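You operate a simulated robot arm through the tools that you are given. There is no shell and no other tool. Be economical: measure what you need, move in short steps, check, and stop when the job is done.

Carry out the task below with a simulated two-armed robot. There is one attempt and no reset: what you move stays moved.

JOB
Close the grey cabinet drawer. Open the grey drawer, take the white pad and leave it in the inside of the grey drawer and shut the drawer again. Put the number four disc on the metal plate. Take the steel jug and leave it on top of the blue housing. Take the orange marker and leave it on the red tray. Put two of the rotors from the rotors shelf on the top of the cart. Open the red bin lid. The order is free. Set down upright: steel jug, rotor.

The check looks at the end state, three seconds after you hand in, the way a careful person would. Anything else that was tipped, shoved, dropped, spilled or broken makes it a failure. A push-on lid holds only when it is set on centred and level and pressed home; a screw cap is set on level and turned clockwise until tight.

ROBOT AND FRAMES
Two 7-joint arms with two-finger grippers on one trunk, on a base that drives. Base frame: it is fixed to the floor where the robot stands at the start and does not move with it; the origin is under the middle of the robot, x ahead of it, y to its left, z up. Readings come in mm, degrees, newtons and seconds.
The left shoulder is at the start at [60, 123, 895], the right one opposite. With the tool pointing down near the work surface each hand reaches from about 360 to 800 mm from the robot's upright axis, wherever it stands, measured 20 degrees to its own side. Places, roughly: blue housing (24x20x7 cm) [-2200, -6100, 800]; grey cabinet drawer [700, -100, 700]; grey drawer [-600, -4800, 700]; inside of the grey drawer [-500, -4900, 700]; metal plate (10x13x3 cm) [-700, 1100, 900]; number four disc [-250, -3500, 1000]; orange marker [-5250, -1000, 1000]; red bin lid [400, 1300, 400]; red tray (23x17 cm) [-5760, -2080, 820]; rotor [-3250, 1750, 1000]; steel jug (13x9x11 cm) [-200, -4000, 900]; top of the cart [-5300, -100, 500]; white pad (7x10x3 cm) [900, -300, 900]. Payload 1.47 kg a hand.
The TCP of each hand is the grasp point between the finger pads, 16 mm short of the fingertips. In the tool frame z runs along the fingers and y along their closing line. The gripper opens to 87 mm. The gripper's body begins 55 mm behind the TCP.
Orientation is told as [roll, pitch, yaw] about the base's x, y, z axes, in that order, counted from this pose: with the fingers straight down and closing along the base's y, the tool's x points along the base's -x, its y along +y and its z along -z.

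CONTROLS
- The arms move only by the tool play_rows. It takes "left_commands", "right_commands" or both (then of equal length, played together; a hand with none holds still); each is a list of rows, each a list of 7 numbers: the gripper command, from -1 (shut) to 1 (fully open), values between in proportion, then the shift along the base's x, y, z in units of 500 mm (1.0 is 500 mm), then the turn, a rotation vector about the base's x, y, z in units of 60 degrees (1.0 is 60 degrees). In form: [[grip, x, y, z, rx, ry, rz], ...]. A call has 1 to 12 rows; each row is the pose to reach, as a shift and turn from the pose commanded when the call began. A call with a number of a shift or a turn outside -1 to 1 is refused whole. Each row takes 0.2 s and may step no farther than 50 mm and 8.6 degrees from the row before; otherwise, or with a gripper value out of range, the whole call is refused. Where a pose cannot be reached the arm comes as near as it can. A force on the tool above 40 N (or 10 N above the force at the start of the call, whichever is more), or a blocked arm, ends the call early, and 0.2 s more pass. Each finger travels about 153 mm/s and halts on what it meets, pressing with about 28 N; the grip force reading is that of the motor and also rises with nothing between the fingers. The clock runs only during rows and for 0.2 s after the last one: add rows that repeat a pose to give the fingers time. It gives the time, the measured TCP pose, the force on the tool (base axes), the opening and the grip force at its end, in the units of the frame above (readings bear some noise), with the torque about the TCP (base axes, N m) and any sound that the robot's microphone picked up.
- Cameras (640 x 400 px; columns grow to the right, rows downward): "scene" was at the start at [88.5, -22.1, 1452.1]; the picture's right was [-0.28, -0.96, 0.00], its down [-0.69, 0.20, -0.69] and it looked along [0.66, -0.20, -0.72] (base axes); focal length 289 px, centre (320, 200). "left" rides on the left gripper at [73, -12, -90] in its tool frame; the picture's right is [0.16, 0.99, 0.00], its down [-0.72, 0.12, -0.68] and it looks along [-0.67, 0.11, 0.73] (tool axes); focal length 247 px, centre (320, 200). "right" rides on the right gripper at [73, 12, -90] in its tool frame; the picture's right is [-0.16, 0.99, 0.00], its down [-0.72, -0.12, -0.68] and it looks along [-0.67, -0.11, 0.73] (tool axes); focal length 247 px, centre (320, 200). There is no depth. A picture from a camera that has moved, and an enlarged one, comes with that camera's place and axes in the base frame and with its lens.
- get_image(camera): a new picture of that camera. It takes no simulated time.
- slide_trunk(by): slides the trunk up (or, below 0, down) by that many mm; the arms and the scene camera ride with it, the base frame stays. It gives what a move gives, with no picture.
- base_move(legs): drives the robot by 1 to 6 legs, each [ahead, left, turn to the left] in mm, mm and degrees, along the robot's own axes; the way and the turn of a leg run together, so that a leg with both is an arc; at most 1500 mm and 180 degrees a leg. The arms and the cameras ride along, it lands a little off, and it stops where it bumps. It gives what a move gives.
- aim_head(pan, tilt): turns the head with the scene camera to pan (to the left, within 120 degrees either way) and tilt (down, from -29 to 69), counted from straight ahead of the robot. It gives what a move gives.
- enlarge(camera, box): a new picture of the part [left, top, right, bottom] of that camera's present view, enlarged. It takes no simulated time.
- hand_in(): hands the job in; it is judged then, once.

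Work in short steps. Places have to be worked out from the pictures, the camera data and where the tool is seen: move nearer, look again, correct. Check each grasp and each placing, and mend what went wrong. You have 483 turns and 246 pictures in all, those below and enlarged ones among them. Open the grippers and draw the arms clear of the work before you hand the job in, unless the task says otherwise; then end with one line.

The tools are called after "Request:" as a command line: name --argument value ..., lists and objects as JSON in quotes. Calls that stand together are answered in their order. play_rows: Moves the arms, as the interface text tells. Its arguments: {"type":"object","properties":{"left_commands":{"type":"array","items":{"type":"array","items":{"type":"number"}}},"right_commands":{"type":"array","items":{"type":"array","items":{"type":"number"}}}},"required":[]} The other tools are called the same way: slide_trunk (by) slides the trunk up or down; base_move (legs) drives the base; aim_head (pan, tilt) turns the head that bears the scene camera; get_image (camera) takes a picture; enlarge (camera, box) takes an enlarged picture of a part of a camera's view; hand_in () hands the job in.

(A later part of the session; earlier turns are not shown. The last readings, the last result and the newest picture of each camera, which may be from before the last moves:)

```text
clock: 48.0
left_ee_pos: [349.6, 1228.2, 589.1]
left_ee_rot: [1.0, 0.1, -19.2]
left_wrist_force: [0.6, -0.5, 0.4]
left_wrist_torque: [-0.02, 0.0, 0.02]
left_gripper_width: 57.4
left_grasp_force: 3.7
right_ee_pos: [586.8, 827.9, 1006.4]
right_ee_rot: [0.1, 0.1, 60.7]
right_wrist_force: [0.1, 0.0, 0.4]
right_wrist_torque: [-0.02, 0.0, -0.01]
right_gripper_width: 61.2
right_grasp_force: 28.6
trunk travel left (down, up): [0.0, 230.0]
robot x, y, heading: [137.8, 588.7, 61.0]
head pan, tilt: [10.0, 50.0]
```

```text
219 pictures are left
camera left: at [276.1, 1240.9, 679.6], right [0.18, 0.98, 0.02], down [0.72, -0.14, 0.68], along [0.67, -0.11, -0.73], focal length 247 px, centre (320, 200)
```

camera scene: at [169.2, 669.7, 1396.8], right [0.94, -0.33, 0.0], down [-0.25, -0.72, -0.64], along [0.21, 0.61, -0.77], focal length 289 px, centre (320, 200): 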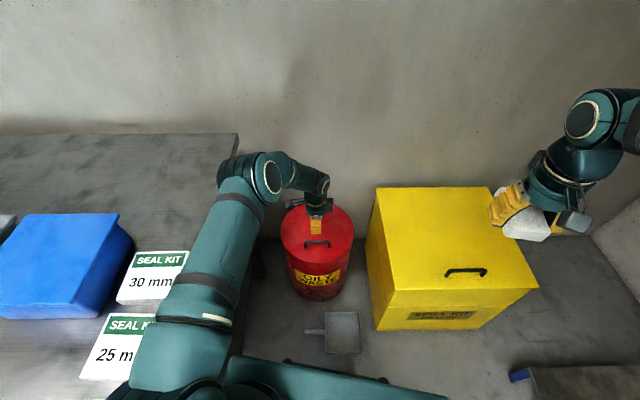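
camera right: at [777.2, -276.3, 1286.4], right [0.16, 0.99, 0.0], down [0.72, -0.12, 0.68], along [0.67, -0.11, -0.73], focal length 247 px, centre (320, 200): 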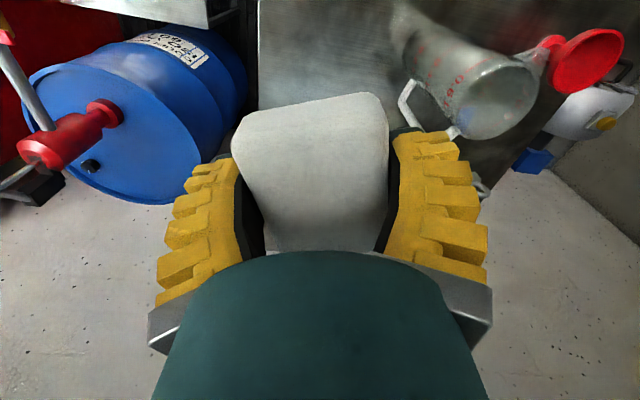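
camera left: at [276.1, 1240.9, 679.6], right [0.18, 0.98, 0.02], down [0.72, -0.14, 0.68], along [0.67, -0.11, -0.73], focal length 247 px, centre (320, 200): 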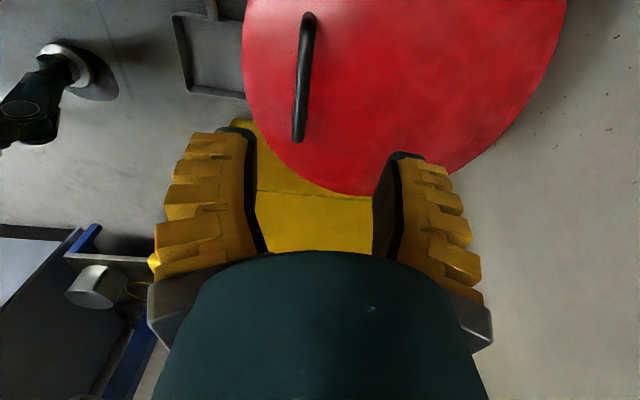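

Wrist view puts the bar at (346,1217,≈465), direction well matched. I descend onto it and close.

Request:
play_rows --left_commands '[[0.2, -0.006, -0.022, -0.07, 0, 0, 0], [0.2, -0.006, -0.022, -0.14, 0, 0, 0], [0.2, -0.006, -0.022, -0.19, 0, 0, 0], [0.2, -0.006, -0.022, -0.22, 0, 0, 0], [0.2, -0.006, -0.022, -0.245, 0, 0, 0], [0.2, -0.006, -0.022, -0.25, 0, 0, 0]]'

Request:
get_image --camera "left"

```text
clock: 49.4
left_ee_pos: [347.1, 1217.1, 464.2]
left_ee_rot: [0.8, 0.1, -19.2]
left_wrist_force: [0.9, 0.3, 0.9]
left_wrist_torque: [-0.02, 0.01, 0.0]
left_gripper_width: 57.5
left_grasp_force: 4.4
right_ee_pos: [585.7, 829.0, 1006.0]
right_ee_rot: [0.1, 0.1, 60.6]
right_wrist_force: [0.5, -0.4, -0.7]
right_wrist_torque: [0.0, -0.05, 0.0]
right_gripper_width: 61.2
right_grasp_force: 27.6
trunk travel left (down, up): [0.0, 230.0]
robot x, y, heading: [136.6, 591.6, 61.0]
head pan, tilt: [10.0, 50.0]
```

```text
218 pictures are left
camera left: at [274.5, 1229.0, 554.8], right [0.18, 0.98, 0.02], down [0.72, -0.14, 0.68], along [0.67, -0.11, -0.73], focal length 247 px, centre (320, 200)
```

left: 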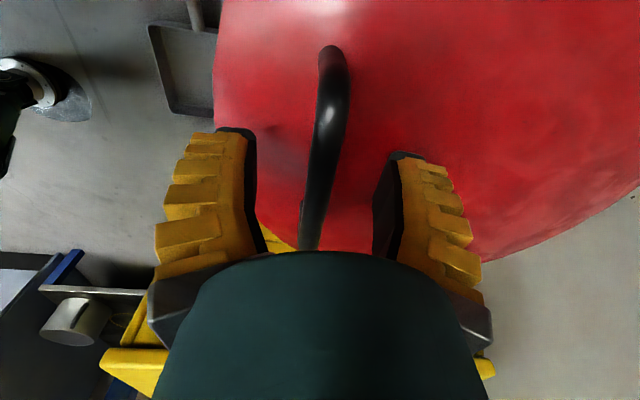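

The bar is between the fingers. I go 10 mm lower and close.

Request:
play_rows --left_commands '[[0.2, 0, 0, -0.01, 0, 0, 0], [0.2, 0, 0, -0.02, 0, 0, 0], [-1, 0, 0, -0.02, 0, 0, 0], [-1, 0, 0, -0.02, 0, 0, 0], [-1, 0, 0, -0.02, 0, 0, 0]]'

Request:
get_image --camera "left"

```text
clock: 50.6
left_ee_pos: [346.3, 1215.5, 455.0]
left_ee_rot: [0.9, 0.2, -19.2]
left_wrist_force: [-0.2, -0.6, -0.4]
left_wrist_torque: [0.03, 0.01, -0.01]
left_gripper_width: 0.2
left_grasp_force: 27.8
right_ee_pos: [585.4, 828.2, 1005.0]
right_ee_rot: [0.1, 0.1, 60.6]
right_wrist_force: [0.8, 0.2, -0.3]
right_wrist_torque: [0.0, 0.01, 0.0]
right_gripper_width: 61.2
right_grasp_force: 28.0
trunk travel left (down, up): [0.0, 230.0]
robot x, y, heading: [135.6, 588.6, 60.6]
head pan, tilt: [10.0, 50.0]
```

```text
217 pictures are left
camera left: at [274.0, 1228.6, 545.3], right [0.18, 0.98, 0.02], down [0.72, -0.14, 0.68], along [0.67, -0.11, -0.73], focal length 247 px, centre (320, 200)
```

left: 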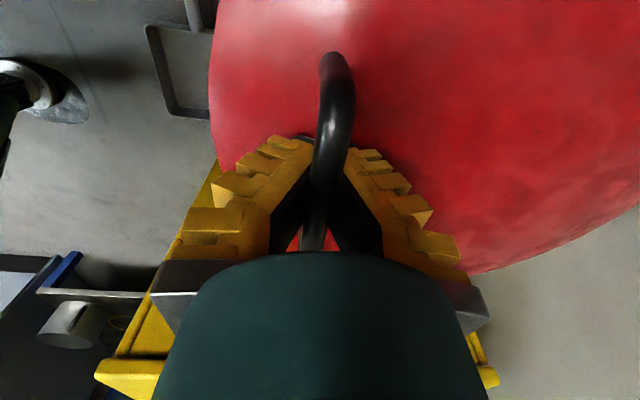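

The fingers met with nothing between: the bar lies lower, near z≈436. I open, go down 25 mm more with small steps, and close.

Request:
play_rows --left_commands '[[0.0, 0, 0, 0.01, 0, 0, 0], [0.0, 0, 0, 0.01, 0, 0, 0], [0.0, 0, 0, -0.02, 0, 0, 0], [0.0, 0, 0, -0.035, 0, 0, 0], [0.0, 0, 0, -0.05, 0, 0, 0]]'

Request:
get_image --camera "left"

```text
clock: 51.7
left_ee_pos: [348.4, 1222.0, 443.1]
left_ee_rot: [1.9, -0.1, -19.1]
left_wrist_force: [-6.6, -9.4, 27.4]
left_wrist_torque: [0.47, -0.1, 0.01]
left_gripper_width: 53.6
left_grasp_force: 4.3
right_ee_pos: [585.0, 826.8, 1007.8]
right_ee_rot: [0.2, -0.1, 60.5]
right_wrist_force: [0.1, 0.3, 0.3]
right_wrist_torque: [-0.01, 0.03, -0.02]
right_gripper_width: 61.4
right_grasp_force: 27.8
trunk travel left (down, up): [0.0, 230.0]
robot x, y, heading: [137.9, 586.9, 60.8]
head pan, tilt: [10.0, 50.0]
stopped in row 5 (left hand): the force on the tool passed its limit at 44 N (the readings are from after the stop); the commanded pose is now the measured one
```

```text
216 pictures are left
camera left: at [275.9, 1232.8, 533.5], right [0.17, 0.98, 0.03], down [0.71, -0.15, 0.68], along [0.68, -0.1, -0.73], focal length 247 px, centre (320, 200)
```

left: 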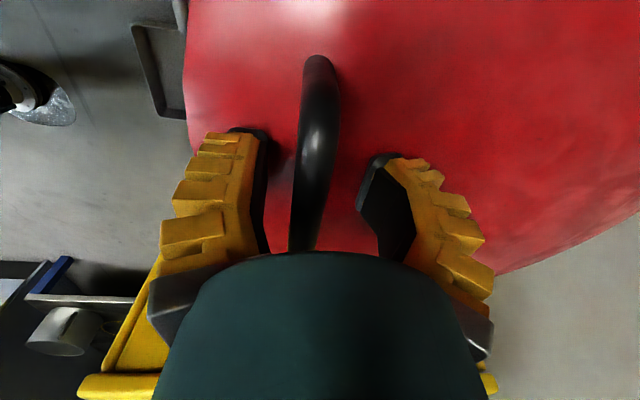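

Contact on one finger says the lid is domed toward its centre. I raise, narrow the opening, pitch the fingers 12° to match the slope, shift 6 mm to the front and go down again.

Request:
play_rows --left_commands '[[-0.3, -0.002, -0.006, 0.04, 0, 0, 0], [-0.4, -0.006, -0.014, 0.04, 0.1, -0.035, 0], [-0.4, -0.006, -0.014, 0.03, 0.2, -0.066, 0], [-0.4, -0.006, -0.014, 0.01, 0.2, -0.066, 0], [-0.4, -0.006, -0.014, 0.0, 0.2, -0.066, 0], [-0.4, -0.006, -0.014, -0.01, 0.2, -0.066, 0], [-0.4, -0.006, -0.014, -0.02, 0.2, -0.066, 0], [-0.4, -0.006, -0.014, -0.028, 0.2, -0.066, 0]]'

Request:
get_image --camera "left"

```text
clock: 52.9
left_ee_pos: [346.1, 1214.0, 445.2]
left_ee_rot: [14.4, 0.3, -19.1]
left_wrist_force: [-8.6, -15.5, 28.8]
left_wrist_torque: [-0.94, 0.36, -0.06]
left_gripper_width: 42.7
left_grasp_force: 10.1
right_ee_pos: [584.0, 826.1, 1006.6]
right_ee_rot: [0.1, -0.1, 60.6]
right_wrist_force: [0.5, -0.5, 0.4]
right_wrist_torque: [0.01, 0.03, 0.02]
right_gripper_width: 61.5
right_grasp_force: 27.8
trunk travel left (down, up): [0.0, 230.0]
robot x, y, heading: [136.5, 588.7, 60.8]
head pan, tilt: [10.0, 50.0]
stopped in row 6 (left hand): the force on the tool passed its limit at 45 N (the readings are from after the stop); the commanded pose is now the measured one
```

```text
215 pictures are left
camera left: at [267.1, 1206.7, 530.2], right [0.16, 0.96, 0.25], down [0.67, -0.29, 0.68], along [0.72, 0.05, -0.69], focal length 247 px, centre (320, 200)
```

left: 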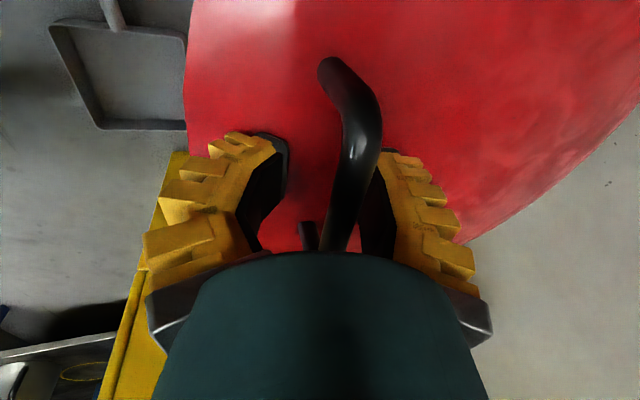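

Now the bar is clearly between the fingers, touching the far one. I rise 8 mm, shift 10 mm toward the bar and close.

Request:
play_rows --left_commands '[[0.0, 0.0, 0.0, 0.016, 0, 0, 0], [0.0, 0.006, 0.02, 0.016, 0, 0, 0], [-1, 0.006, 0.02, 0.016, 0, 0, 0], [-1, 0.006, 0.02, 0.016, 0, 0, 0], [-1, 0.006, 0.02, 0.016, 0, 0, 0]]'

Request:
get_image --camera "left"

```text
clock: 54.1
left_ee_pos: [349.7, 1222.9, 449.6]
left_ee_rot: [14.2, 0.3, -19.2]
left_wrist_force: [-0.2, -13.1, 2.3]
left_wrist_torque: [0.01, -0.13, 0.08]
left_gripper_width: 0.0
left_grasp_force: 28.3
right_ee_pos: [585.6, 828.0, 1005.5]
right_ee_rot: [0.0, 0.0, 60.6]
right_wrist_force: [-0.4, -0.3, 0.4]
right_wrist_torque: [0.0, 0.01, 0.04]
right_gripper_width: 61.4
right_grasp_force: 27.8
trunk travel left (down, up): [0.0, 230.0]
robot x, y, heading: [134.1, 589.6, 60.9]
head pan, tilt: [10.0, 50.0]
```

```text
214 pictures are left
camera left: at [270.3, 1216.3, 534.5], right [0.16, 0.96, 0.24], down [0.67, -0.29, 0.68], along [0.72, 0.05, -0.69], focal length 247 px, centre (320, 200)
```

left: 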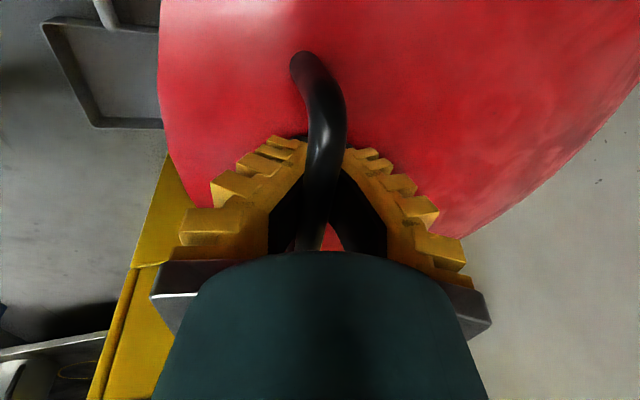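

The pads have closed beneath the raised bar (it passes above them), which hooks it firmly. I lift along the hinge arc to about 30° and look.

Request:
play_rows --left_commands '[[-1, 0.003, 0.009, 0.035, 0, 0, 0], [-1, 0.008, 0.022, 0.07, 0, 0, 0], [-1, 0.013, 0.038, 0.1, 0, 0, 0], [-1, 0.02, 0.055, 0.134, 0, 0, 0], [-1, 0.027, 0.077, 0.165, 0, 0, 0], [-1, 0.035, 0.099, 0.192, 0, 0, 0]]'

Request:
enlarge --camera "scene" --box '[220, 100, 400, 300]'

```text
clock: 54.9
left_ee_pos: [352.0, 1233.0, 484.9]
left_ee_rot: [13.4, 0.5, -19.2]
left_wrist_force: [-4.8, -11.3, 3.3]
left_wrist_torque: [-0.16, -0.15, -0.02]
left_gripper_width: 0.0
left_grasp_force: 27.9
right_ee_pos: [586.5, 828.4, 1005.3]
right_ee_rot: [0.0, 0.0, 60.8]
right_wrist_force: [-0.1, 0.3, -0.1]
right_wrist_torque: [0.0, 0.02, 0.02]
right_gripper_width: 61.7
right_grasp_force: 28.3
trunk travel left (down, up): [0.0, 230.0]
robot x, y, heading: [139.0, 584.8, 61.0]
head pan, tilt: [10.0, 50.0]
stopped in row 3 (left hand): the force on the tool passed its limit at 43 N (the readings are from after the stop); the commanded pose is now the measured one
```

```text
2.00 times, centred on (310, 200) of scene
camera zoom: at [168.3, 668.8, 1396.8], right [0.94, -0.33, 0.0], down [-0.25, -0.72, -0.64], along [0.21, 0.61, -0.77], focal length 578 px, centre (340, 200)
```

zoom: 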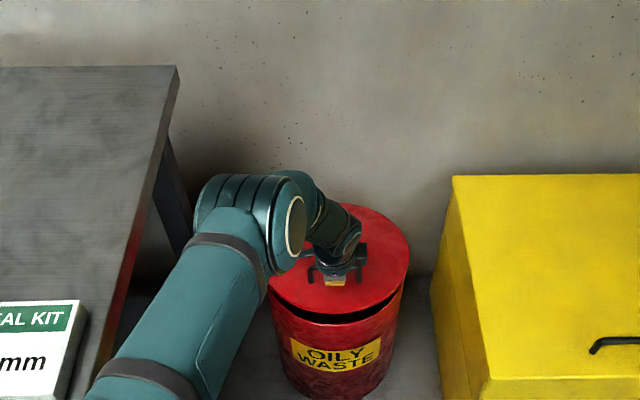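

The lid is rising (dark gap at the front). The load hit the limit; I continue in smaller, more vertical steps.

Request:
play_rows --left_commands '[[-1, 0.0, 0.0, 0.012, 0, 0, 0], [-1, 0.0, 0.0, 0.024, 0, 0, 0], [-1, 0.002, 0.005, 0.036, 0, 0, 0], [-1, 0.003, 0.01, 0.048, 0, 0, 0], [-1, 0.005, 0.015, 0.06, 0, 0, 0], [-1, 0.007, 0.02, 0.072, 0, 0, 0], [-1, 0.01, 0.028, 0.084, 0, 0, 0], [-1, 0.013, 0.036, 0.096, 0, 0, 0]]'

Request:
get_image --camera "left"

```text
clock: 56.6
left_ee_pos: [360.1, 1251.0, 534.2]
left_ee_rot: [13.6, 0.6, -19.1]
left_wrist_force: [2.0, 6.3, -5.3]
left_wrist_torque: [-0.06, 0.04, 0.03]
left_gripper_width: 0.0
left_grasp_force: 28.2
right_ee_pos: [585.2, 828.4, 1005.8]
right_ee_rot: [0.0, 0.1, 60.6]
right_wrist_force: [0.2, -0.1, -0.9]
right_wrist_torque: [0.01, 0.0, 0.02]
right_gripper_width: 61.2
right_grasp_force: 28.3
trunk travel left (down, up): [0.0, 230.0]
robot x, y, heading: [139.2, 587.4, 61.0]
head pan, tilt: [10.0, 50.0]
```

```text
212 pictures are left
camera left: at [280.5, 1244.8, 619.5], right [0.17, 0.96, 0.23], down [0.67, -0.28, 0.68], along [0.72, 0.04, -0.69], focal length 247 px, centre (320, 200)
```

left: 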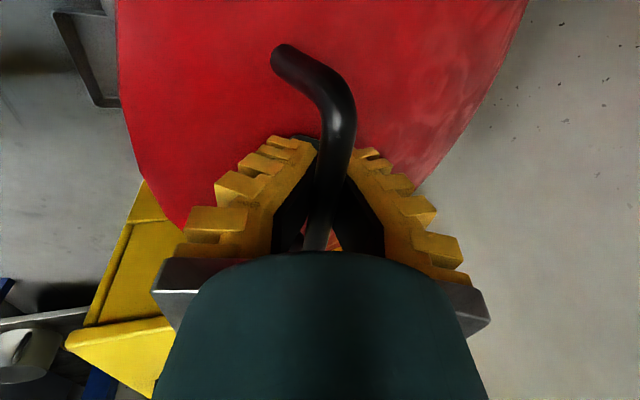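

The lid follows well with low force. I carry on along the arc to about 60°.

Request:
play_rows --left_commands '[[-1, 0.007, 0.021, 0.028, 0, 0, 0], [-1, 0.016, 0.046, 0.054, 0, 0, 0], [-1, 0.025, 0.071, 0.078, 0, 0, 0], [-1, 0.035, 0.1, 0.1, 0, 0, 0], [-1, 0.046, 0.13, 0.118, 0, 0, 0], [-1, 0.057, 0.162, 0.134, 0, 0, 0], [-1, 0.068, 0.194, 0.147, 0, 0, 0]]'

Request:
get_image --camera "left"

Request:
enlarge --camera "scene" --box '[220, 100, 400, 300]'

```text
clock: 58.2
left_ee_pos: [385.4, 1335.2, 606.4]
left_ee_rot: [13.6, 0.6, -19.1]
left_wrist_force: [0.2, 1.0, 0.5]
left_wrist_torque: [0.01, 0.01, 0.01]
left_gripper_width: 0.0
left_grasp_force: 28.3
left hand out of reach, approached as far as the arm can: row 7
right_ee_pos: [585.5, 828.0, 1006.4]
right_ee_rot: [0.0, 0.1, 60.5]
right_wrist_force: [0.2, 0.7, -0.5]
right_wrist_torque: [-0.02, 0.02, 0.0]
right_gripper_width: 61.8
right_grasp_force: 27.7
trunk travel left (down, up): [0.0, 230.0]
robot x, y, heading: [138.9, 587.5, 60.8]
head pan, tilt: [10.0, 50.0]
```

```text
211 pictures are left
camera left: at [307.2, 1329.0, 692.7], right [0.17, 0.96, 0.23], down [0.67, -0.28, 0.68], along [0.72, 0.04, -0.69], focal length 247 px, centre (320, 200)
```

left: 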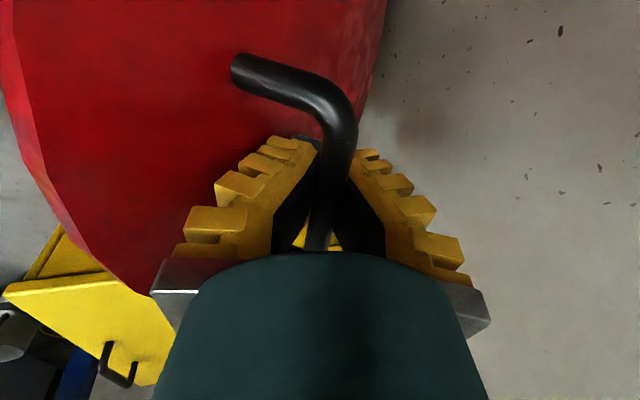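

```text
2.00 times, centred on (310, 200) of scene
camera zoom: at [168.5, 668.9, 1396.9], right [0.94, -0.33, 0.0], down [-0.25, -0.72, -0.64], along [0.21, 0.61, -0.77], focal length 578 px, centre (340, 200)
```

zoom: 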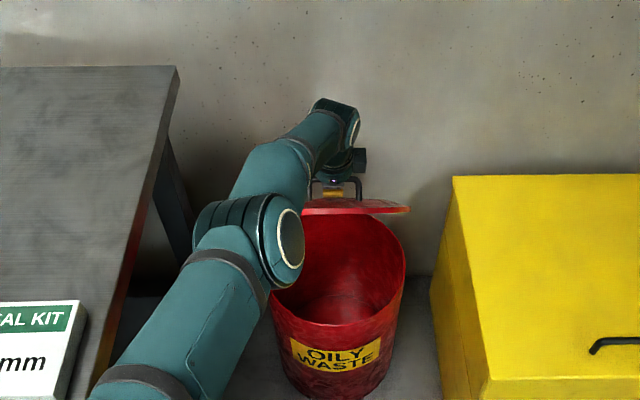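

The lid stands near 55° and hardly loads the hand, so the hinge seems to hold by friction. I open slightly to unhook and lift off the bar.

Request:
play_rows --left_commands '[[-0.5, 0, 0, 0, 0, 0, 0], [-0.3, 0, 0, 0, 0, 0, 0], [-0.3, -0.003, -0.01, 0.04, 0, 0, 0], [-0.3, -0.007, -0.02, 0.08, 0, 0, 0], [-0.3, -0.012, -0.034, 0.14, 0, 0, 0], [-0.3, -0.016, -0.046, 0.2, 0, 0, 0]]'

Request:
enlarge --camera "scene" --box '[220, 100, 400, 300]'

```text
clock: 59.6
left_ee_pos: [378.2, 1313.3, 706.2]
left_ee_rot: [13.7, 0.5, -19.2]
left_wrist_force: [0.2, -0.1, -0.4]
left_wrist_torque: [-0.01, 0.02, -0.01]
left_gripper_width: 36.5
left_grasp_force: 4.6
right_ee_pos: [585.2, 828.6, 1005.3]
right_ee_rot: [0.0, 0.0, 60.6]
right_wrist_force: [0.4, -0.6, -0.7]
right_wrist_torque: [-0.01, -0.01, 0.01]
right_gripper_width: 61.3
right_grasp_force: 27.7
trunk travel left (down, up): [0.0, 230.0]
robot x, y, heading: [136.3, 587.3, 60.7]
head pan, tilt: [10.0, 50.0]
```

```text
2.00 times, centred on (310, 200) of scene
camera zoom: at [168.3, 668.4, 1396.9], right [0.94, -0.33, 0.0], down [-0.25, -0.72, -0.64], along [0.21, 0.61, -0.77], focal length 578 px, centre (340, 200)
```

zoom: 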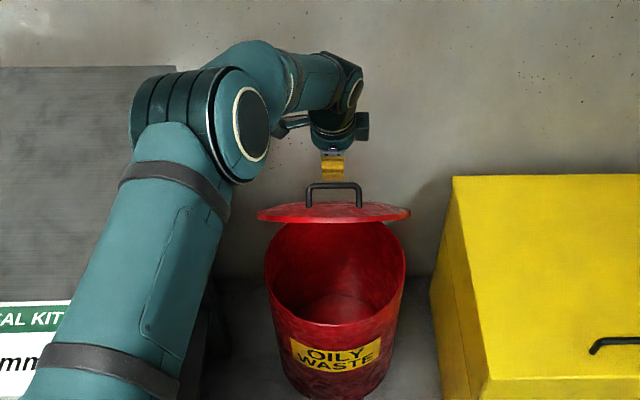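

The lid stays by itself. Now I draw the hand back over the lid's edge, tilt the fingers forward and set it in front of the lid's underside.

Request:
play_rows --left_commands '[[-1, -0.01, -0.03, 0.06, 0, 0, 0], [-1, -0.03, -0.09, 0.1, 0.1, -0.035, 0], [-1, -0.055, -0.155, 0.12, 0.2, -0.07, 0], [-1, -0.08, -0.22, 0.12, 0.32, -0.11, 0], [-1, -0.105, -0.3, 0.1, 0.44, -0.154, 0], [-1, -0.12, -0.34, 0.04, 0.56, -0.196, 0], [-1, -0.12, -0.34, -0.03, 0.68, -0.238, 0], [-1, -0.12, -0.34, -0.09, 0.8, -0.28, 0], [-1, -0.12, -0.34, -0.13, 0.865, -0.3, 0]]'

Request:
enlarge --camera "scene" --box '[220, 100, 400, 300]'

```text
clock: 61.6
left_ee_pos: [318.6, 1142.5, 639.6]
left_ee_rot: [68.6, 0.3, -18.7]
left_wrist_force: [-1.3, -0.5, 0.6]
left_wrist_torque: [-0.01, 0.02, 0.01]
left_gripper_width: 0.0
left_grasp_force: 28.1
right_ee_pos: [585.2, 828.7, 1005.9]
right_ee_rot: [-0.1, 0.1, 60.5]
right_wrist_force: [-0.7, 0.3, -0.7]
right_wrist_torque: [-0.01, 0.01, 0.02]
right_gripper_width: 61.2
right_grasp_force: 28.0
trunk travel left (down, up): [0.0, 230.0]
robot x, y, heading: [136.1, 589.4, 60.8]
head pan, tilt: [10.0, 50.0]
```

```text
2.00 times, centred on (310, 200) of scene
camera zoom: at [168.5, 668.9, 1396.9], right [0.94, -0.33, 0.0], down [-0.25, -0.72, -0.64], along [0.21, 0.61, -0.77], focal length 578 px, centre (340, 200)
```

zoom: 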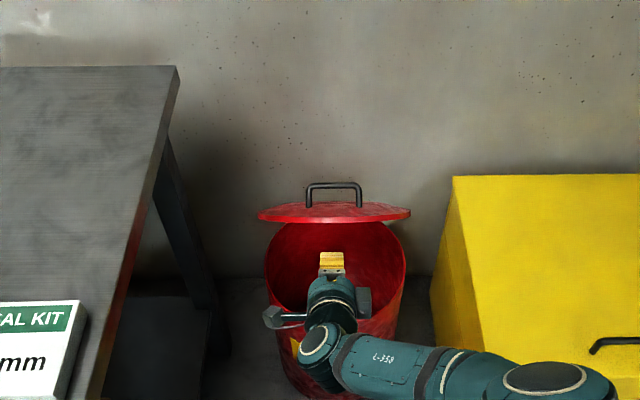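

Fingers now face the lid's underside. I push straight back toward the wall.

Request:
play_rows --left_commands '[[-1, 0.023, 0.066, 0.0, 0, 0, 0], [-1, 0.046, 0.132, 0.0, 0, 0, 0], [-1, 0.069, 0.198, 0, 0, 0, 0], [-1, 0.086, 0.244, 0, 0, 0, 0], [-1, 0.102, 0.291, 0, 0, 0, 0], [-1, 0.119, 0.338, 0, 0, 0, 0], [-1, 0.135, 0.385, 0, 0, 0, 0], [-1, 0.152, 0.432, 0, 0, 0, 0], [-1, 0.168, 0.479, 0, 0, 0, 0], [-1, 0.185, 0.526, 0, 0, 0, 0]]'

Request:
enlarge --camera "scene" --box '[220, 100, 400, 300]'

```text
clock: 62.6
left_ee_pos: [357.7, 1253.4, 648.2]
left_ee_rot: [69.6, 0.2, -18.6]
left_wrist_force: [-8.8, -15.7, 23.5]
left_wrist_torque: [-0.19, 0.17, -0.35]
left_gripper_width: 0.1
left_grasp_force: 28.3
right_ee_pos: [584.7, 826.5, 1007.3]
right_ee_rot: [0.1, -0.1, 60.8]
right_wrist_force: [0.5, 0.0, -0.7]
right_wrist_torque: [-0.02, -0.01, 0.03]
right_gripper_width: 61.4
right_grasp_force: 27.9
trunk travel left (down, up): [0.0, 230.0]
robot x, y, heading: [137.2, 586.8, 61.1]
head pan, tilt: [10.0, 50.0]
stopped in row 4 (left hand): the force on the tool passed its limit at 46 N (the readings are from after the stop); the commanded pose is now the measured one
```

```text
2.00 times, centred on (310, 200) of scene
camera zoom: at [167.3, 665.7, 1397.3], right [0.94, -0.33, 0.0], down [-0.25, -0.72, -0.64], along [0.21, 0.61, -0.76], focal length 578 px, centre (340, 200)
```

zoom: 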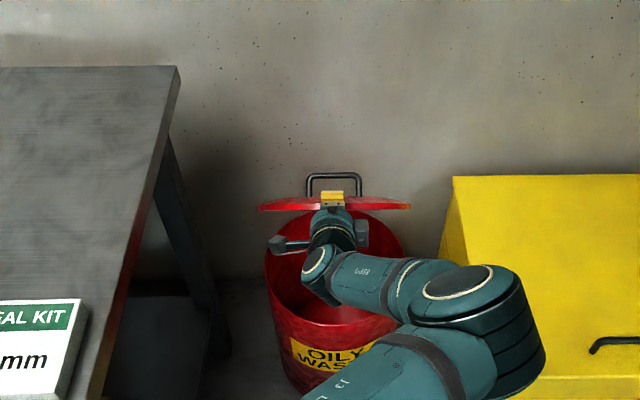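

The tip is bearing on the lid's rim edge (force runs along the lid). I back off, go 70 mm lower and push on the underside.

Request:
play_rows --left_commands '[[-1, -0.026, -0.075, 0.0, 0, 0, 0], [-1, -0.033, -0.094, -0.07, 0, 0, 0], [-1, -0.033, -0.094, -0.14, 0, 0, 0], [-1, -0.015, -0.05, -0.15, 0, 0, 0], [-1, 0.0, 0.0, -0.15, 0, 0, 0], [-1, 0.01, 0.03, -0.15, 0, 0, 0], [-1, 0.02, 0.06, -0.145, 0, 0, 0], [-1, 0.03, 0.09, -0.14, 0, 0, 0], [-1, 0.04, 0.12, -0.13, 0, 0, 0], [-1, 0.05, 0.15, -0.12, 0, 0, 0], [-1, 0.06, 0.18, -0.11, 0, 0, 0], [-1, 0.07, 0.21, -0.1, 0, 0, 0]]'

Request:
enlarge --camera "scene" --box '[220, 100, 400, 300]'

```text
clock: 65.2
left_ee_pos: [392.2, 1360.6, 593.5]
left_ee_rot: [69.2, 0.2, -18.7]
left_wrist_force: [0.1, 0.2, 0.1]
left_wrist_torque: [-0.02, 0.02, 0.01]
left_gripper_width: 0.2
left_grasp_force: 28.3
right_ee_pos: [585.1, 828.8, 1005.8]
right_ee_rot: [-0.1, 0.1, 60.8]
right_wrist_force: [-0.2, -0.5, 0.0]
right_wrist_torque: [-0.05, 0.02, -0.04]
right_gripper_width: 61.1
right_grasp_force: 27.6
trunk travel left (down, up): [0.0, 230.0]
robot x, y, heading: [134.3, 587.4, 60.7]
head pan, tilt: [10.0, 50.0]
```

```text
2.00 times, centred on (310, 200) of scene
camera zoom: at [168.3, 668.9, 1396.8], right [0.94, -0.33, 0.0], down [-0.25, -0.72, -0.64], along [0.21, 0.61, -0.77], focal length 578 px, centre (340, 200)
```

zoom: 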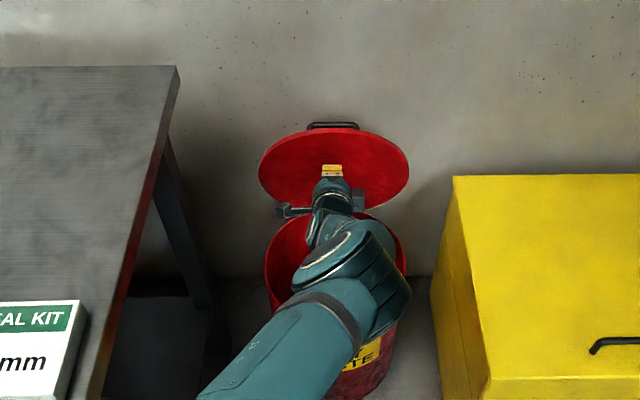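

The lid is nearly upright. I push on until it meets its stop or the wall.

Request:
play_rows --left_commands '[[-1, 0.01, 0.03, 0.01, 0, 0, 0], [-1, 0.02, 0.06, 0.02, 0, 0, 0], [-1, 0.03, 0.09, 0.03, 0, 0, 0], [-1, 0.04, 0.12, 0.04, 0, 0, 0], [-1, 0.05, 0.15, 0.05, 0, 0, 0]]'

Request:
enlarge --camera "scene" --box '[220, 100, 400, 300]'

```text
clock: 65.8
left_ee_pos: [399.9, 1382.6, 598.7]
left_ee_rot: [68.6, 0.3, -18.6]
left_wrist_force: [-10.4, -27.5, 12.9]
left_wrist_torque: [0.67, -0.26, 0.15]
left_gripper_width: 0.0
left_grasp_force: 26.5
right_ee_pos: [585.3, 825.7, 1006.5]
right_ee_rot: [0.1, -0.1, 60.7]
right_wrist_force: [-1.2, -0.2, -0.1]
right_wrist_torque: [-0.01, -0.01, 0.03]
right_gripper_width: 61.4
right_grasp_force: 28.3
trunk travel left (down, up): [0.0, 230.0]
robot x, y, heading: [138.0, 587.2, 60.8]
head pan, tilt: [10.0, 50.0]
stopped in row 3 (left hand): the force on the tool passed its limit at 76 N (the readings are from after the stop); the commanded pose is now the measured one
```

```text
2.00 times, centred on (310, 200) of scene
camera zoom: at [166.8, 664.7, 1397.3], right [0.94, -0.33, 0.0], down [-0.25, -0.72, -0.64], along [0.21, 0.61, -0.76], focal length 578 px, centre (340, 200)
```

zoom: 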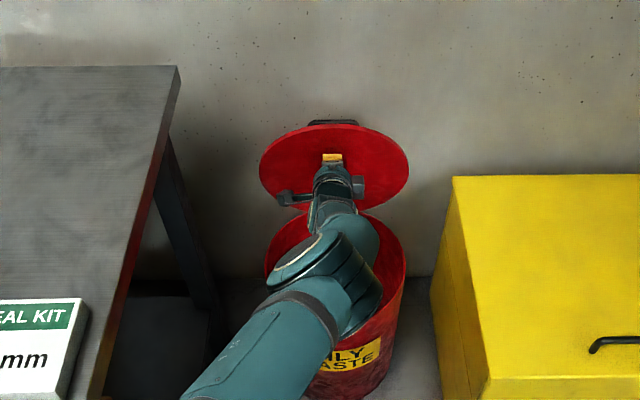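

A hard stop at 76 N: the lid is fully open. I withdraw the hand and check that it stays.

Request:
play_rows --left_commands '[[-1, -0.03, -0.08, 0.0, 0, 0, 0], [-1, -0.06, -0.16, 0.02, 0, 0, 0], [-1, -0.09, -0.24, 0.06, 0, 0, 0], [-1, -0.12, -0.32, 0.1, -0.1, 0.035, 0], [-1, -0.13, -0.37, 0.17, -0.22, 0.077, 0], [-1, -0.13, -0.4, 0.25, -0.34, 0.12, 0], [-1, -0.13, -0.42, 0.33, -0.46, 0.16, 0], [-1, -0.13, -0.44, 0.41, -0.58, 0.2, 0], [-1, -0.13, -0.46, 0.5, -0.7, 0.24, 0], [-1, -0.13, -0.48, 0.58, -0.8, 0.28, 0], [-1, -0.13, -0.5, 0.66, -0.9, 0.315, 0]]'

Request:
get_image --camera "scene"

```text
clock: 68.2
left_ee_pos: [334.4, 1134.0, 925.2]
left_ee_rot: [11.2, 0.6, -19.1]
left_wrist_force: [0.5, -0.1, 0.3]
left_wrist_torque: [-0.02, -0.03, -0.01]
left_gripper_width: 0.2
left_grasp_force: 27.9
right_ee_pos: [584.9, 827.3, 1005.3]
right_ee_rot: [0.0, 0.2, 60.7]
right_wrist_force: [0.3, 0.3, 0.1]
right_wrist_torque: [0.0, -0.01, 0.01]
right_gripper_width: 61.0
right_grasp_force: 27.8
trunk travel left (down, up): [0.0, 230.0]
robot x, y, heading: [135.8, 584.9, 60.9]
head pan, tilt: [10.0, 50.0]
```

```text
204 pictures are left
camera scene: at [167.8, 668.2, 1396.9], right [0.94, -0.33, 0.0], down [-0.25, -0.72, -0.64], along [0.21, 0.61, -0.77], focal length 289 px, centre (320, 200)
```

scene: 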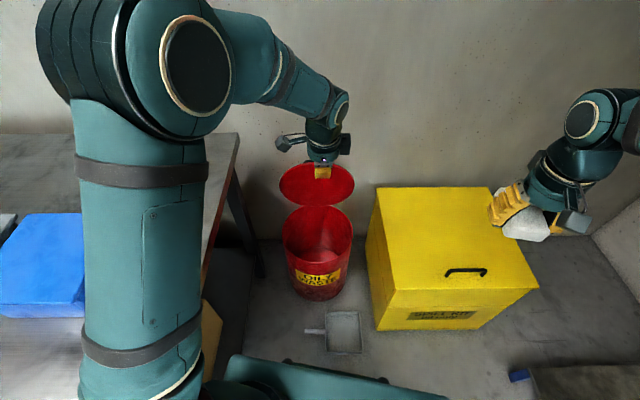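

The lid stays open and the dustpan is untouched. I bring the left hand back to a carrying pose.

Request:
play_rows --left_commands '[[-1, -0.02, -0.03, 0.03, -0.03, 0.01, 0.12], [-1, -0.04, -0.06, 0.06, -0.06, 0.03, 0.24], [-1, -0.06, -0.09, 0.09, -0.09, 0.04, 0.36], [-1, -0.08, -0.12, 0.12, -0.12, 0.05, 0.48], [-1, -0.1, -0.15, 0.15, -0.15, 0.05, 0.6], [-1, -0.12, -0.18, 0.18, -0.16, 0.05, 0.72], [-1, -0.13, -0.2, 0.2, -0.16, 0.05, 0.84], [-1, -0.13, -0.22, 0.2, -0.16, 0.05, 0.96]]'

Request:
slide_trunk --by 50

Request:
aim_head --pan -110 --tilt 25

Request:
get_image --camera "scene"

```text
clock: 70.0
left_ee_pos: [270.7, 1024.6, 1025.8]
left_ee_rot: [2.6, 5.2, 38.1]
left_wrist_force: [0.0, -0.1, 0.1]
left_wrist_torque: [-0.01, -0.02, 0.03]
left_gripper_width: 0.0
left_grasp_force: 28.3
right_ee_pos: [584.0, 827.6, 1005.6]
right_ee_rot: [0.0, 0.1, 60.8]
right_wrist_force: [-0.5, 1.2, -0.1]
right_wrist_torque: [-0.01, 0.01, -0.04]
right_gripper_width: 61.3
right_grasp_force: 28.1
trunk travel left (down, up): [0.0, 230.0]
robot x, y, heading: [135.3, 586.8, 60.8]
head pan, tilt: [10.0, 50.0]
```

```text
clock: 71.0
left_ee_pos: [269.9, 1025.2, 1074.7]
left_ee_rot: [2.6, 5.1, 38.1]
left_wrist_force: [-0.5, 0.4, -0.1]
left_wrist_torque: [-0.04, 0.03, -0.01]
left_gripper_width: 0.0
left_grasp_force: 27.9
right_ee_pos: [584.7, 828.0, 1056.0]
right_ee_rot: [0.0, 0.1, 60.7]
right_wrist_force: [0.6, -0.6, 0.1]
right_wrist_torque: [-0.01, -0.02, 0.0]
right_gripper_width: 61.2
right_grasp_force: 28.3
trunk travel left (down, up): [-50.0, 180.0]
robot x, y, heading: [137.0, 586.6, 60.8]
head pan, tilt: [10.0, 50.0]
```

```text
clock: 73.0
left_ee_pos: [270.4, 1024.9, 1075.6]
left_ee_rot: [2.6, 5.1, 38.1]
left_wrist_force: [-0.5, -0.1, 0.0]
left_wrist_torque: [-0.03, 0.01, 0.03]
left_gripper_width: 0.0
left_grasp_force: 27.7
right_ee_pos: [585.1, 827.5, 1055.4]
right_ee_rot: [0.0, 0.1, 60.7]
right_wrist_force: [-0.3, 0.7, -0.5]
right_wrist_torque: [-0.01, 0.0, 0.01]
right_gripper_width: 61.3
right_grasp_force: 28.1
trunk travel left (down, up): [-50.0, 180.0]
robot x, y, heading: [135.3, 586.0, 60.9]
head pan, tilt: [-110.0, 25.0]
```

```text
203 pictures are left
camera scene: at [203.2, 525.9, 1484.3], right [-0.76, -0.65, 0.0], down [-0.28, 0.32, -0.91], along [0.59, -0.69, -0.42], focal length 289 px, centre (320, 200)
```

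scene: 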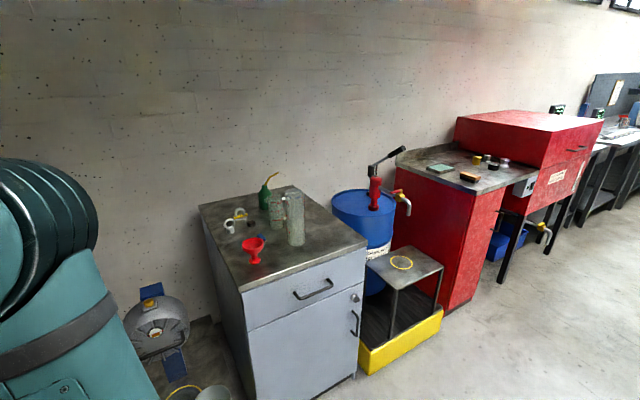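

Nothing disturbed. I reverse along my way in, then turn toward the far stations and look.

Request:
base_move --legs '[[-760, 0, 0], [0, 0, -160]]'

Request:
aim_head --pan 0 --tilt 20

Request:
get_image --camera "scene"

```text
clock: 83.5
left_ee_pos: [-186.1, -541.2, 1076.3]
left_ee_rot: [2.6, 5.1, -118.3]
left_wrist_force: [-0.1, 0.3, -0.1]
left_wrist_torque: [-0.04, 0.0, 0.05]
left_gripper_width: 0.1
left_grasp_force: 27.8
right_ee_pos: [-553.5, -485.9, 1055.5]
right_ee_rot: [0.1, 0.1, -95.8]
right_wrist_force: [-0.4, 0.3, -0.8]
right_wrist_torque: [-0.02, -0.02, 0.0]
right_gripper_width: 61.1
right_grasp_force: 27.9
trunk travel left (down, up): [-50.0, 180.0]
robot x, y, heading: [-238.4, -87.3, -95.6]
head pan, tilt: [-110.0, 25.0]
```

```text
clock: 85.4
left_ee_pos: [-187.2, -542.5, 1076.3]
left_ee_rot: [2.5, 5.1, -118.4]
left_wrist_force: [-0.3, 0.0, 0.5]
left_wrist_torque: [0.02, 0.01, 0.03]
left_gripper_width: 0.2
left_grasp_force: 27.8
right_ee_pos: [-552.1, -486.3, 1056.0]
right_ee_rot: [0.0, 0.1, -95.8]
right_wrist_force: [-0.3, 0.0, -0.7]
right_wrist_torque: [0.03, 0.04, -0.03]
right_gripper_width: 61.2
right_grasp_force: 28.2
trunk travel left (down, up): [-50.0, 180.0]
robot x, y, heading: [-236.3, -86.5, -95.9]
head pan, tilt: [0.0, 20.0]
```

```text
202 pictures are left
camera scene: at [-246.8, -188.0, 1492.4], right [-1.0, 0.1, 0.0], down [0.03, 0.34, -0.94], along [-0.09, -0.94, -0.34], focal length 289 px, centre (320, 200)
```

scene: 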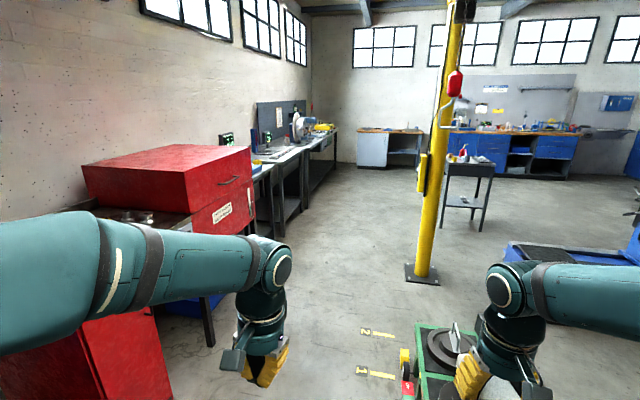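

Open corridor ahead between the furniture and a green machine/yellow column. I drive down it in two stretches and look again.

Request:
base_move --legs '[[0, 0, 4], [1450, 0, 0], [0, 0, -11], [1200, 0, 0]]'

Request:
aim_head --pan 25 --tilt 25

Request:
get_image --camera "scene"

```text
clock: 99.5
left_ee_pos: [-529.6, -3162.1, 1076.0]
left_ee_rot: [2.6, 5.1, -124.3]
left_wrist_force: [0.3, 0.4, -0.7]
left_wrist_torque: [0.0, 0.02, 0.02]
left_gripper_width: 0.1
left_grasp_force: 27.9
right_ee_pos: [-887.0, -3069.4, 1054.9]
right_ee_rot: [-0.1, 0.0, -101.7]
right_wrist_force: [-0.2, -0.7, 0.0]
right_wrist_torque: [0.0, 0.01, -0.03]
right_gripper_width: 61.2
right_grasp_force: 27.9
trunk travel left (down, up): [-50.0, 180.0]
robot x, y, heading: [-533.9, -2703.1, -101.6]
head pan, tilt: [0.0, 20.0]
```

```text
clock: 100.4
left_ee_pos: [-529.7, -3162.0, 1076.4]
left_ee_rot: [2.6, 5.1, -124.4]
left_wrist_force: [-0.7, 0.2, 0.6]
left_wrist_torque: [0.01, -0.03, -0.04]
left_gripper_width: 0.0
left_grasp_force: 28.1
right_ee_pos: [-887.9, -3068.3, 1056.4]
right_ee_rot: [0.0, 0.2, -101.6]
right_wrist_force: [-0.2, -0.2, -0.8]
right_wrist_torque: [-0.05, -0.01, 0.04]
right_gripper_width: 61.1
right_grasp_force: 28.0
trunk travel left (down, up): [-50.0, 180.0]
robot x, y, heading: [-537.5, -2701.8, -101.3]
head pan, tilt: [25.0, 25.0]
```

```text
201 pictures are left
camera scene: at [-512.4, -2802.3, 1484.4], right [-0.97, -0.23, 0.0], down [-0.1, 0.41, -0.91], along [0.21, -0.88, -0.42], focal length 289 px, centre (320, 200)
```

scene: 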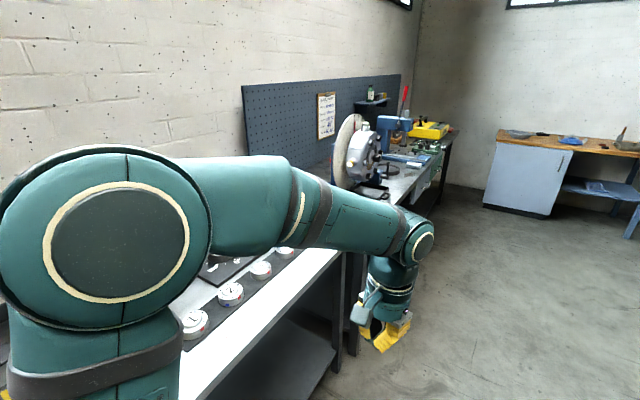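

A row of white discs stands on the bench near (-160,-3470). I drive level with them and turn to face the bench.

Request:
base_move --legs '[[620, -110, 0], [0, 0, 85]]'

Request:
aim_head --pan 0 --tilt 45

Request:
get_image --camera "scene"

```text
clock: 107.5
left_ee_pos: [-313.1, -3318.8, 1075.4]
left_ee_rot: [2.4, 5.1, -39.0]
left_wrist_force: [-0.1, 0.0, -0.6]
left_wrist_torque: [-0.01, -0.01, 0.02]
left_gripper_width: 0.0
left_grasp_force: 27.8
right_ee_pos: [-434.4, -3669.4, 1055.3]
right_ee_rot: [0.0, 0.1, -16.3]
right_wrist_force: [-0.4, -0.5, -0.7]
right_wrist_torque: [0.01, 0.0, 0.02]
right_gripper_width: 61.1
right_grasp_force: 27.9
trunk travel left (down, up): [-50.0, 180.0]
robot x, y, heading: [-771.3, -3288.3, -16.1]
head pan, tilt: [25.0, 25.0]
```

```text
clock: 108.4
left_ee_pos: [-311.6, -3319.3, 1075.5]
left_ee_rot: [2.6, 5.2, -39.0]
left_wrist_force: [0.0, -0.1, 0.7]
left_wrist_torque: [-0.01, -0.01, 0.03]
left_gripper_width: 0.0
left_grasp_force: 27.8
right_ee_pos: [-435.0, -3670.0, 1055.6]
right_ee_rot: [-0.1, 0.1, -16.4]
right_wrist_force: [-0.7, 1.0, -0.1]
right_wrist_torque: [0.03, 0.03, -0.01]
right_gripper_width: 61.5
right_grasp_force: 27.9
trunk travel left (down, up): [-50.0, 180.0]
robot x, y, heading: [-765.4, -3286.4, -16.3]
head pan, tilt: [0.0, 45.0]
```

```text
200 pictures are left
camera scene: at [-680.5, -3311.2, 1453.8], right [-0.28, -0.96, 0.0], down [-0.68, 0.2, -0.71], along [0.68, -0.2, -0.71], focal length 289 px, centre (320, 200)
```

scene: 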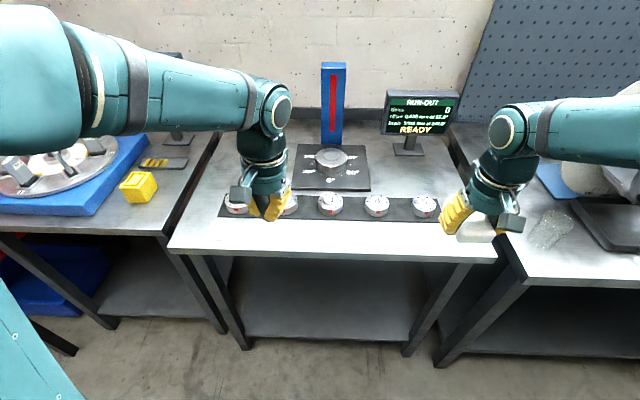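

Five discs on a strip. I zoom to read their numbers.

Request:
enlarge --camera "scene" --box '[215, 130, 455, 230]'

Request:
get_image --camera "left"

```text
2.67 times, centred on (335, 180) of scene
camera zoom: at [-680.5, -3311.2, 1453.8], right [-0.28, -0.96, 0.0], down [-0.68, 0.2, -0.71], along [0.68, -0.2, -0.71], focal length 771 px, centre (280, 253)
```

zoom: 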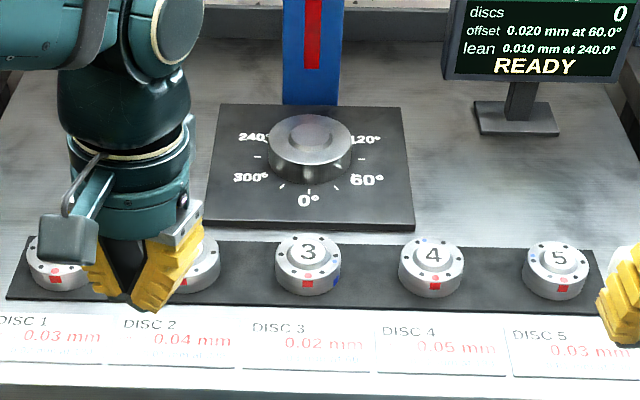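

```text
198 pictures are left
camera left: at [-372.3, -3289.9, 1171.7], right [0.5, 0.86, 0.06], down [0.66, -0.43, 0.62], along [0.56, -0.27, -0.78], focal length 247 px, centre (320, 200)
```

left: 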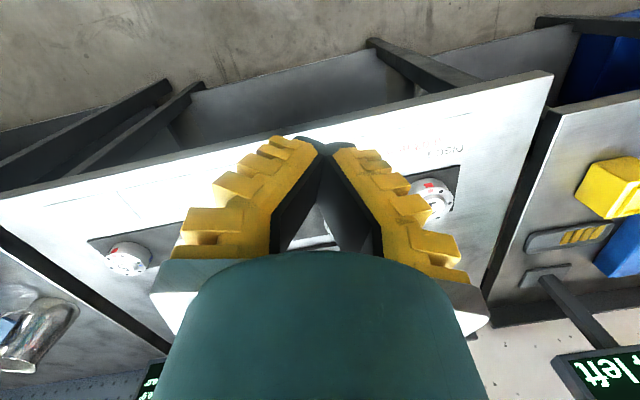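

Disc 4 is at about (-188,-3622,877). I deal with the drawer first since the right hand carries the pad, so I strafe right along the bench to the grey drawer.

Request:
base_move --legs '[[-250, -700, 0], [0, -700, 0]]'

Request:
aim_head --pan 0 --tilt 40

Request:
get_image --camera "scene"

```text
clock: 121.1
left_ee_pos: [-953.3, -4589.6, 1075.5]
left_ee_rot: [2.6, 5.2, -39.7]
left_wrist_force: [-0.2, 0.0, -0.3]
left_wrist_torque: [-0.02, 0.0, -0.01]
left_gripper_width: 0.0
left_grasp_force: 27.5
right_ee_pos: [-1081.7, -4937.0, 1056.5]
right_ee_rot: [-0.1, 0.1, -17.1]
right_wrist_force: [0.5, 0.5, -0.4]
right_wrist_torque: [0.0, -0.01, 0.01]
right_gripper_width: 61.2
right_grasp_force: 28.1
trunk travel left (down, up): [-50.0, 180.0]
robot x, y, heading: [-1410.9, -4548.0, -17.1]
head pan, tilt: [0.0, 45.0]
```

```text
clock: 121.8
left_ee_pos: [-955.6, -4589.6, 1075.0]
left_ee_rot: [2.5, 5.1, -39.7]
left_wrist_force: [-0.9, 0.1, -0.8]
left_wrist_torque: [0.0, 0.01, -0.01]
left_gripper_width: 0.1
left_grasp_force: 28.1
right_ee_pos: [-1081.7, -4937.6, 1055.5]
right_ee_rot: [0.0, 0.0, -17.2]
right_wrist_force: [-0.2, -0.6, -0.7]
right_wrist_torque: [-0.02, 0.02, 0.01]
right_gripper_width: 61.5
right_grasp_force: 28.3
trunk travel left (down, up): [-50.0, 180.0]
robot x, y, heading: [-1408.6, -4546.6, -17.2]
head pan, tilt: [0.0, 40.0]
```

```text
197 pictures are left
camera scene: at [-1319.0, -4576.8, 1461.0], right [-0.29, -0.96, 0.0], down [-0.61, 0.19, -0.77], along [0.73, -0.23, -0.64], focal length 289 px, centre (320, 200)
```

scene: 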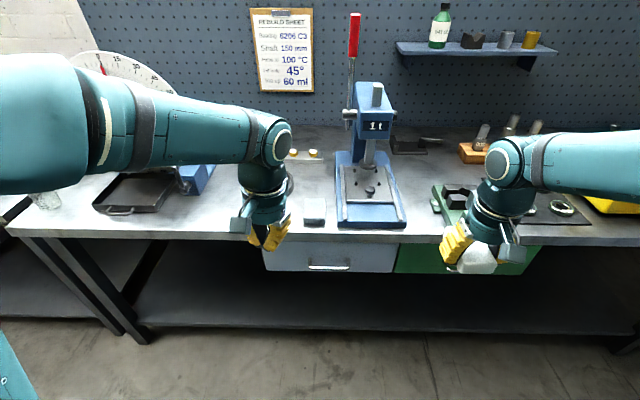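

The grey drawer is under the bench; I zoom in on its handle.

Request:
enlarge --camera "scene" --box '[230, 180, 430, 300]'

Request:
get_image --camera "left"

```text
3.20 times, centred on (330, 240) of scene
camera zoom: at [-1319.0, -4576.8, 1461.0], right [-0.29, -0.96, 0.0], down [-0.61, 0.19, -0.77], along [0.73, -0.23, -0.64], focal length 926 px, centre (288, 72)
```

zoom: 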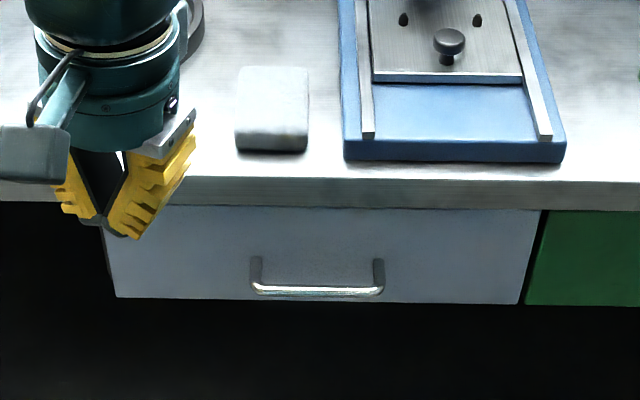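

```text
195 pictures are left
camera left: at [-1014.1, -4558.8, 1171.7], right [0.51, 0.86, 0.06], down [0.65, -0.43, 0.62], along [0.55, -0.28, -0.78], focal length 247 px, centre (320, 200)
```

left: 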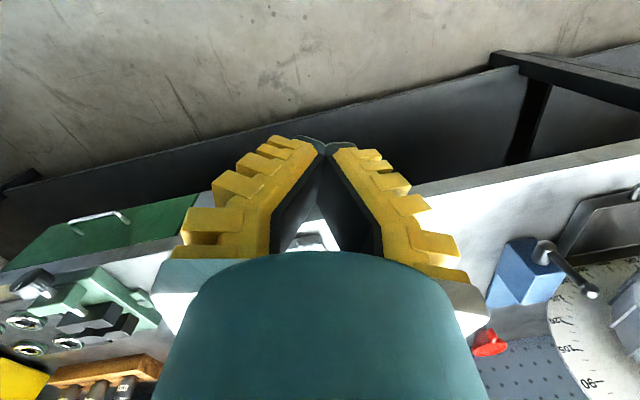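

I lower the trunk 50 mm, useful for reaching the handle and giving a second view for depth.

Request:
slide_trunk --by -50

Request:
enlarge --camera "scene" --box '[230, 180, 430, 300]'

```text
clock: 122.7
left_ee_pos: [-954.0, -4588.2, 1026.0]
left_ee_rot: [2.6, 5.0, -39.8]
left_wrist_force: [0.7, -0.4, -0.1]
left_wrist_torque: [-0.02, 0.0, 0.0]
left_gripper_width: 0.0
left_grasp_force: 28.1
right_ee_pos: [-1081.1, -4938.5, 1006.0]
right_ee_rot: [0.0, -0.1, -17.2]
right_wrist_force: [-0.6, 0.5, -0.3]
right_wrist_torque: [0.0, -0.01, -0.02]
right_gripper_width: 61.4
right_grasp_force: 28.1
trunk travel left (down, up): [0.0, 230.0]
robot x, y, heading: [-1411.0, -4549.4, -17.2]
head pan, tilt: [0.0, 40.0]
```

```text
3.20 times, centred on (330, 240) of scene
camera zoom: at [-1319.3, -4576.8, 1411.1], right [-0.29, -0.96, 0.0], down [-0.61, 0.19, -0.77], along [0.73, -0.23, -0.64], focal length 926 px, centre (288, 72)
```

zoom: 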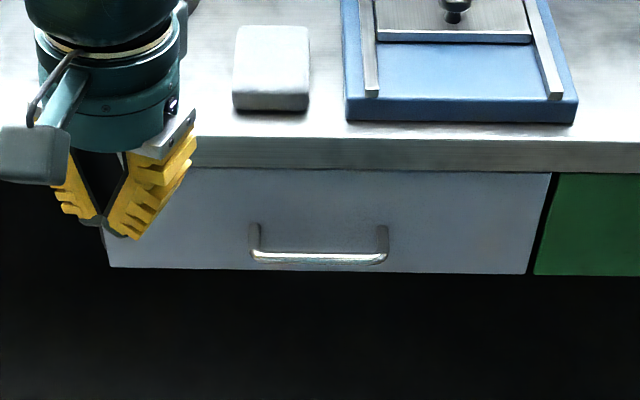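

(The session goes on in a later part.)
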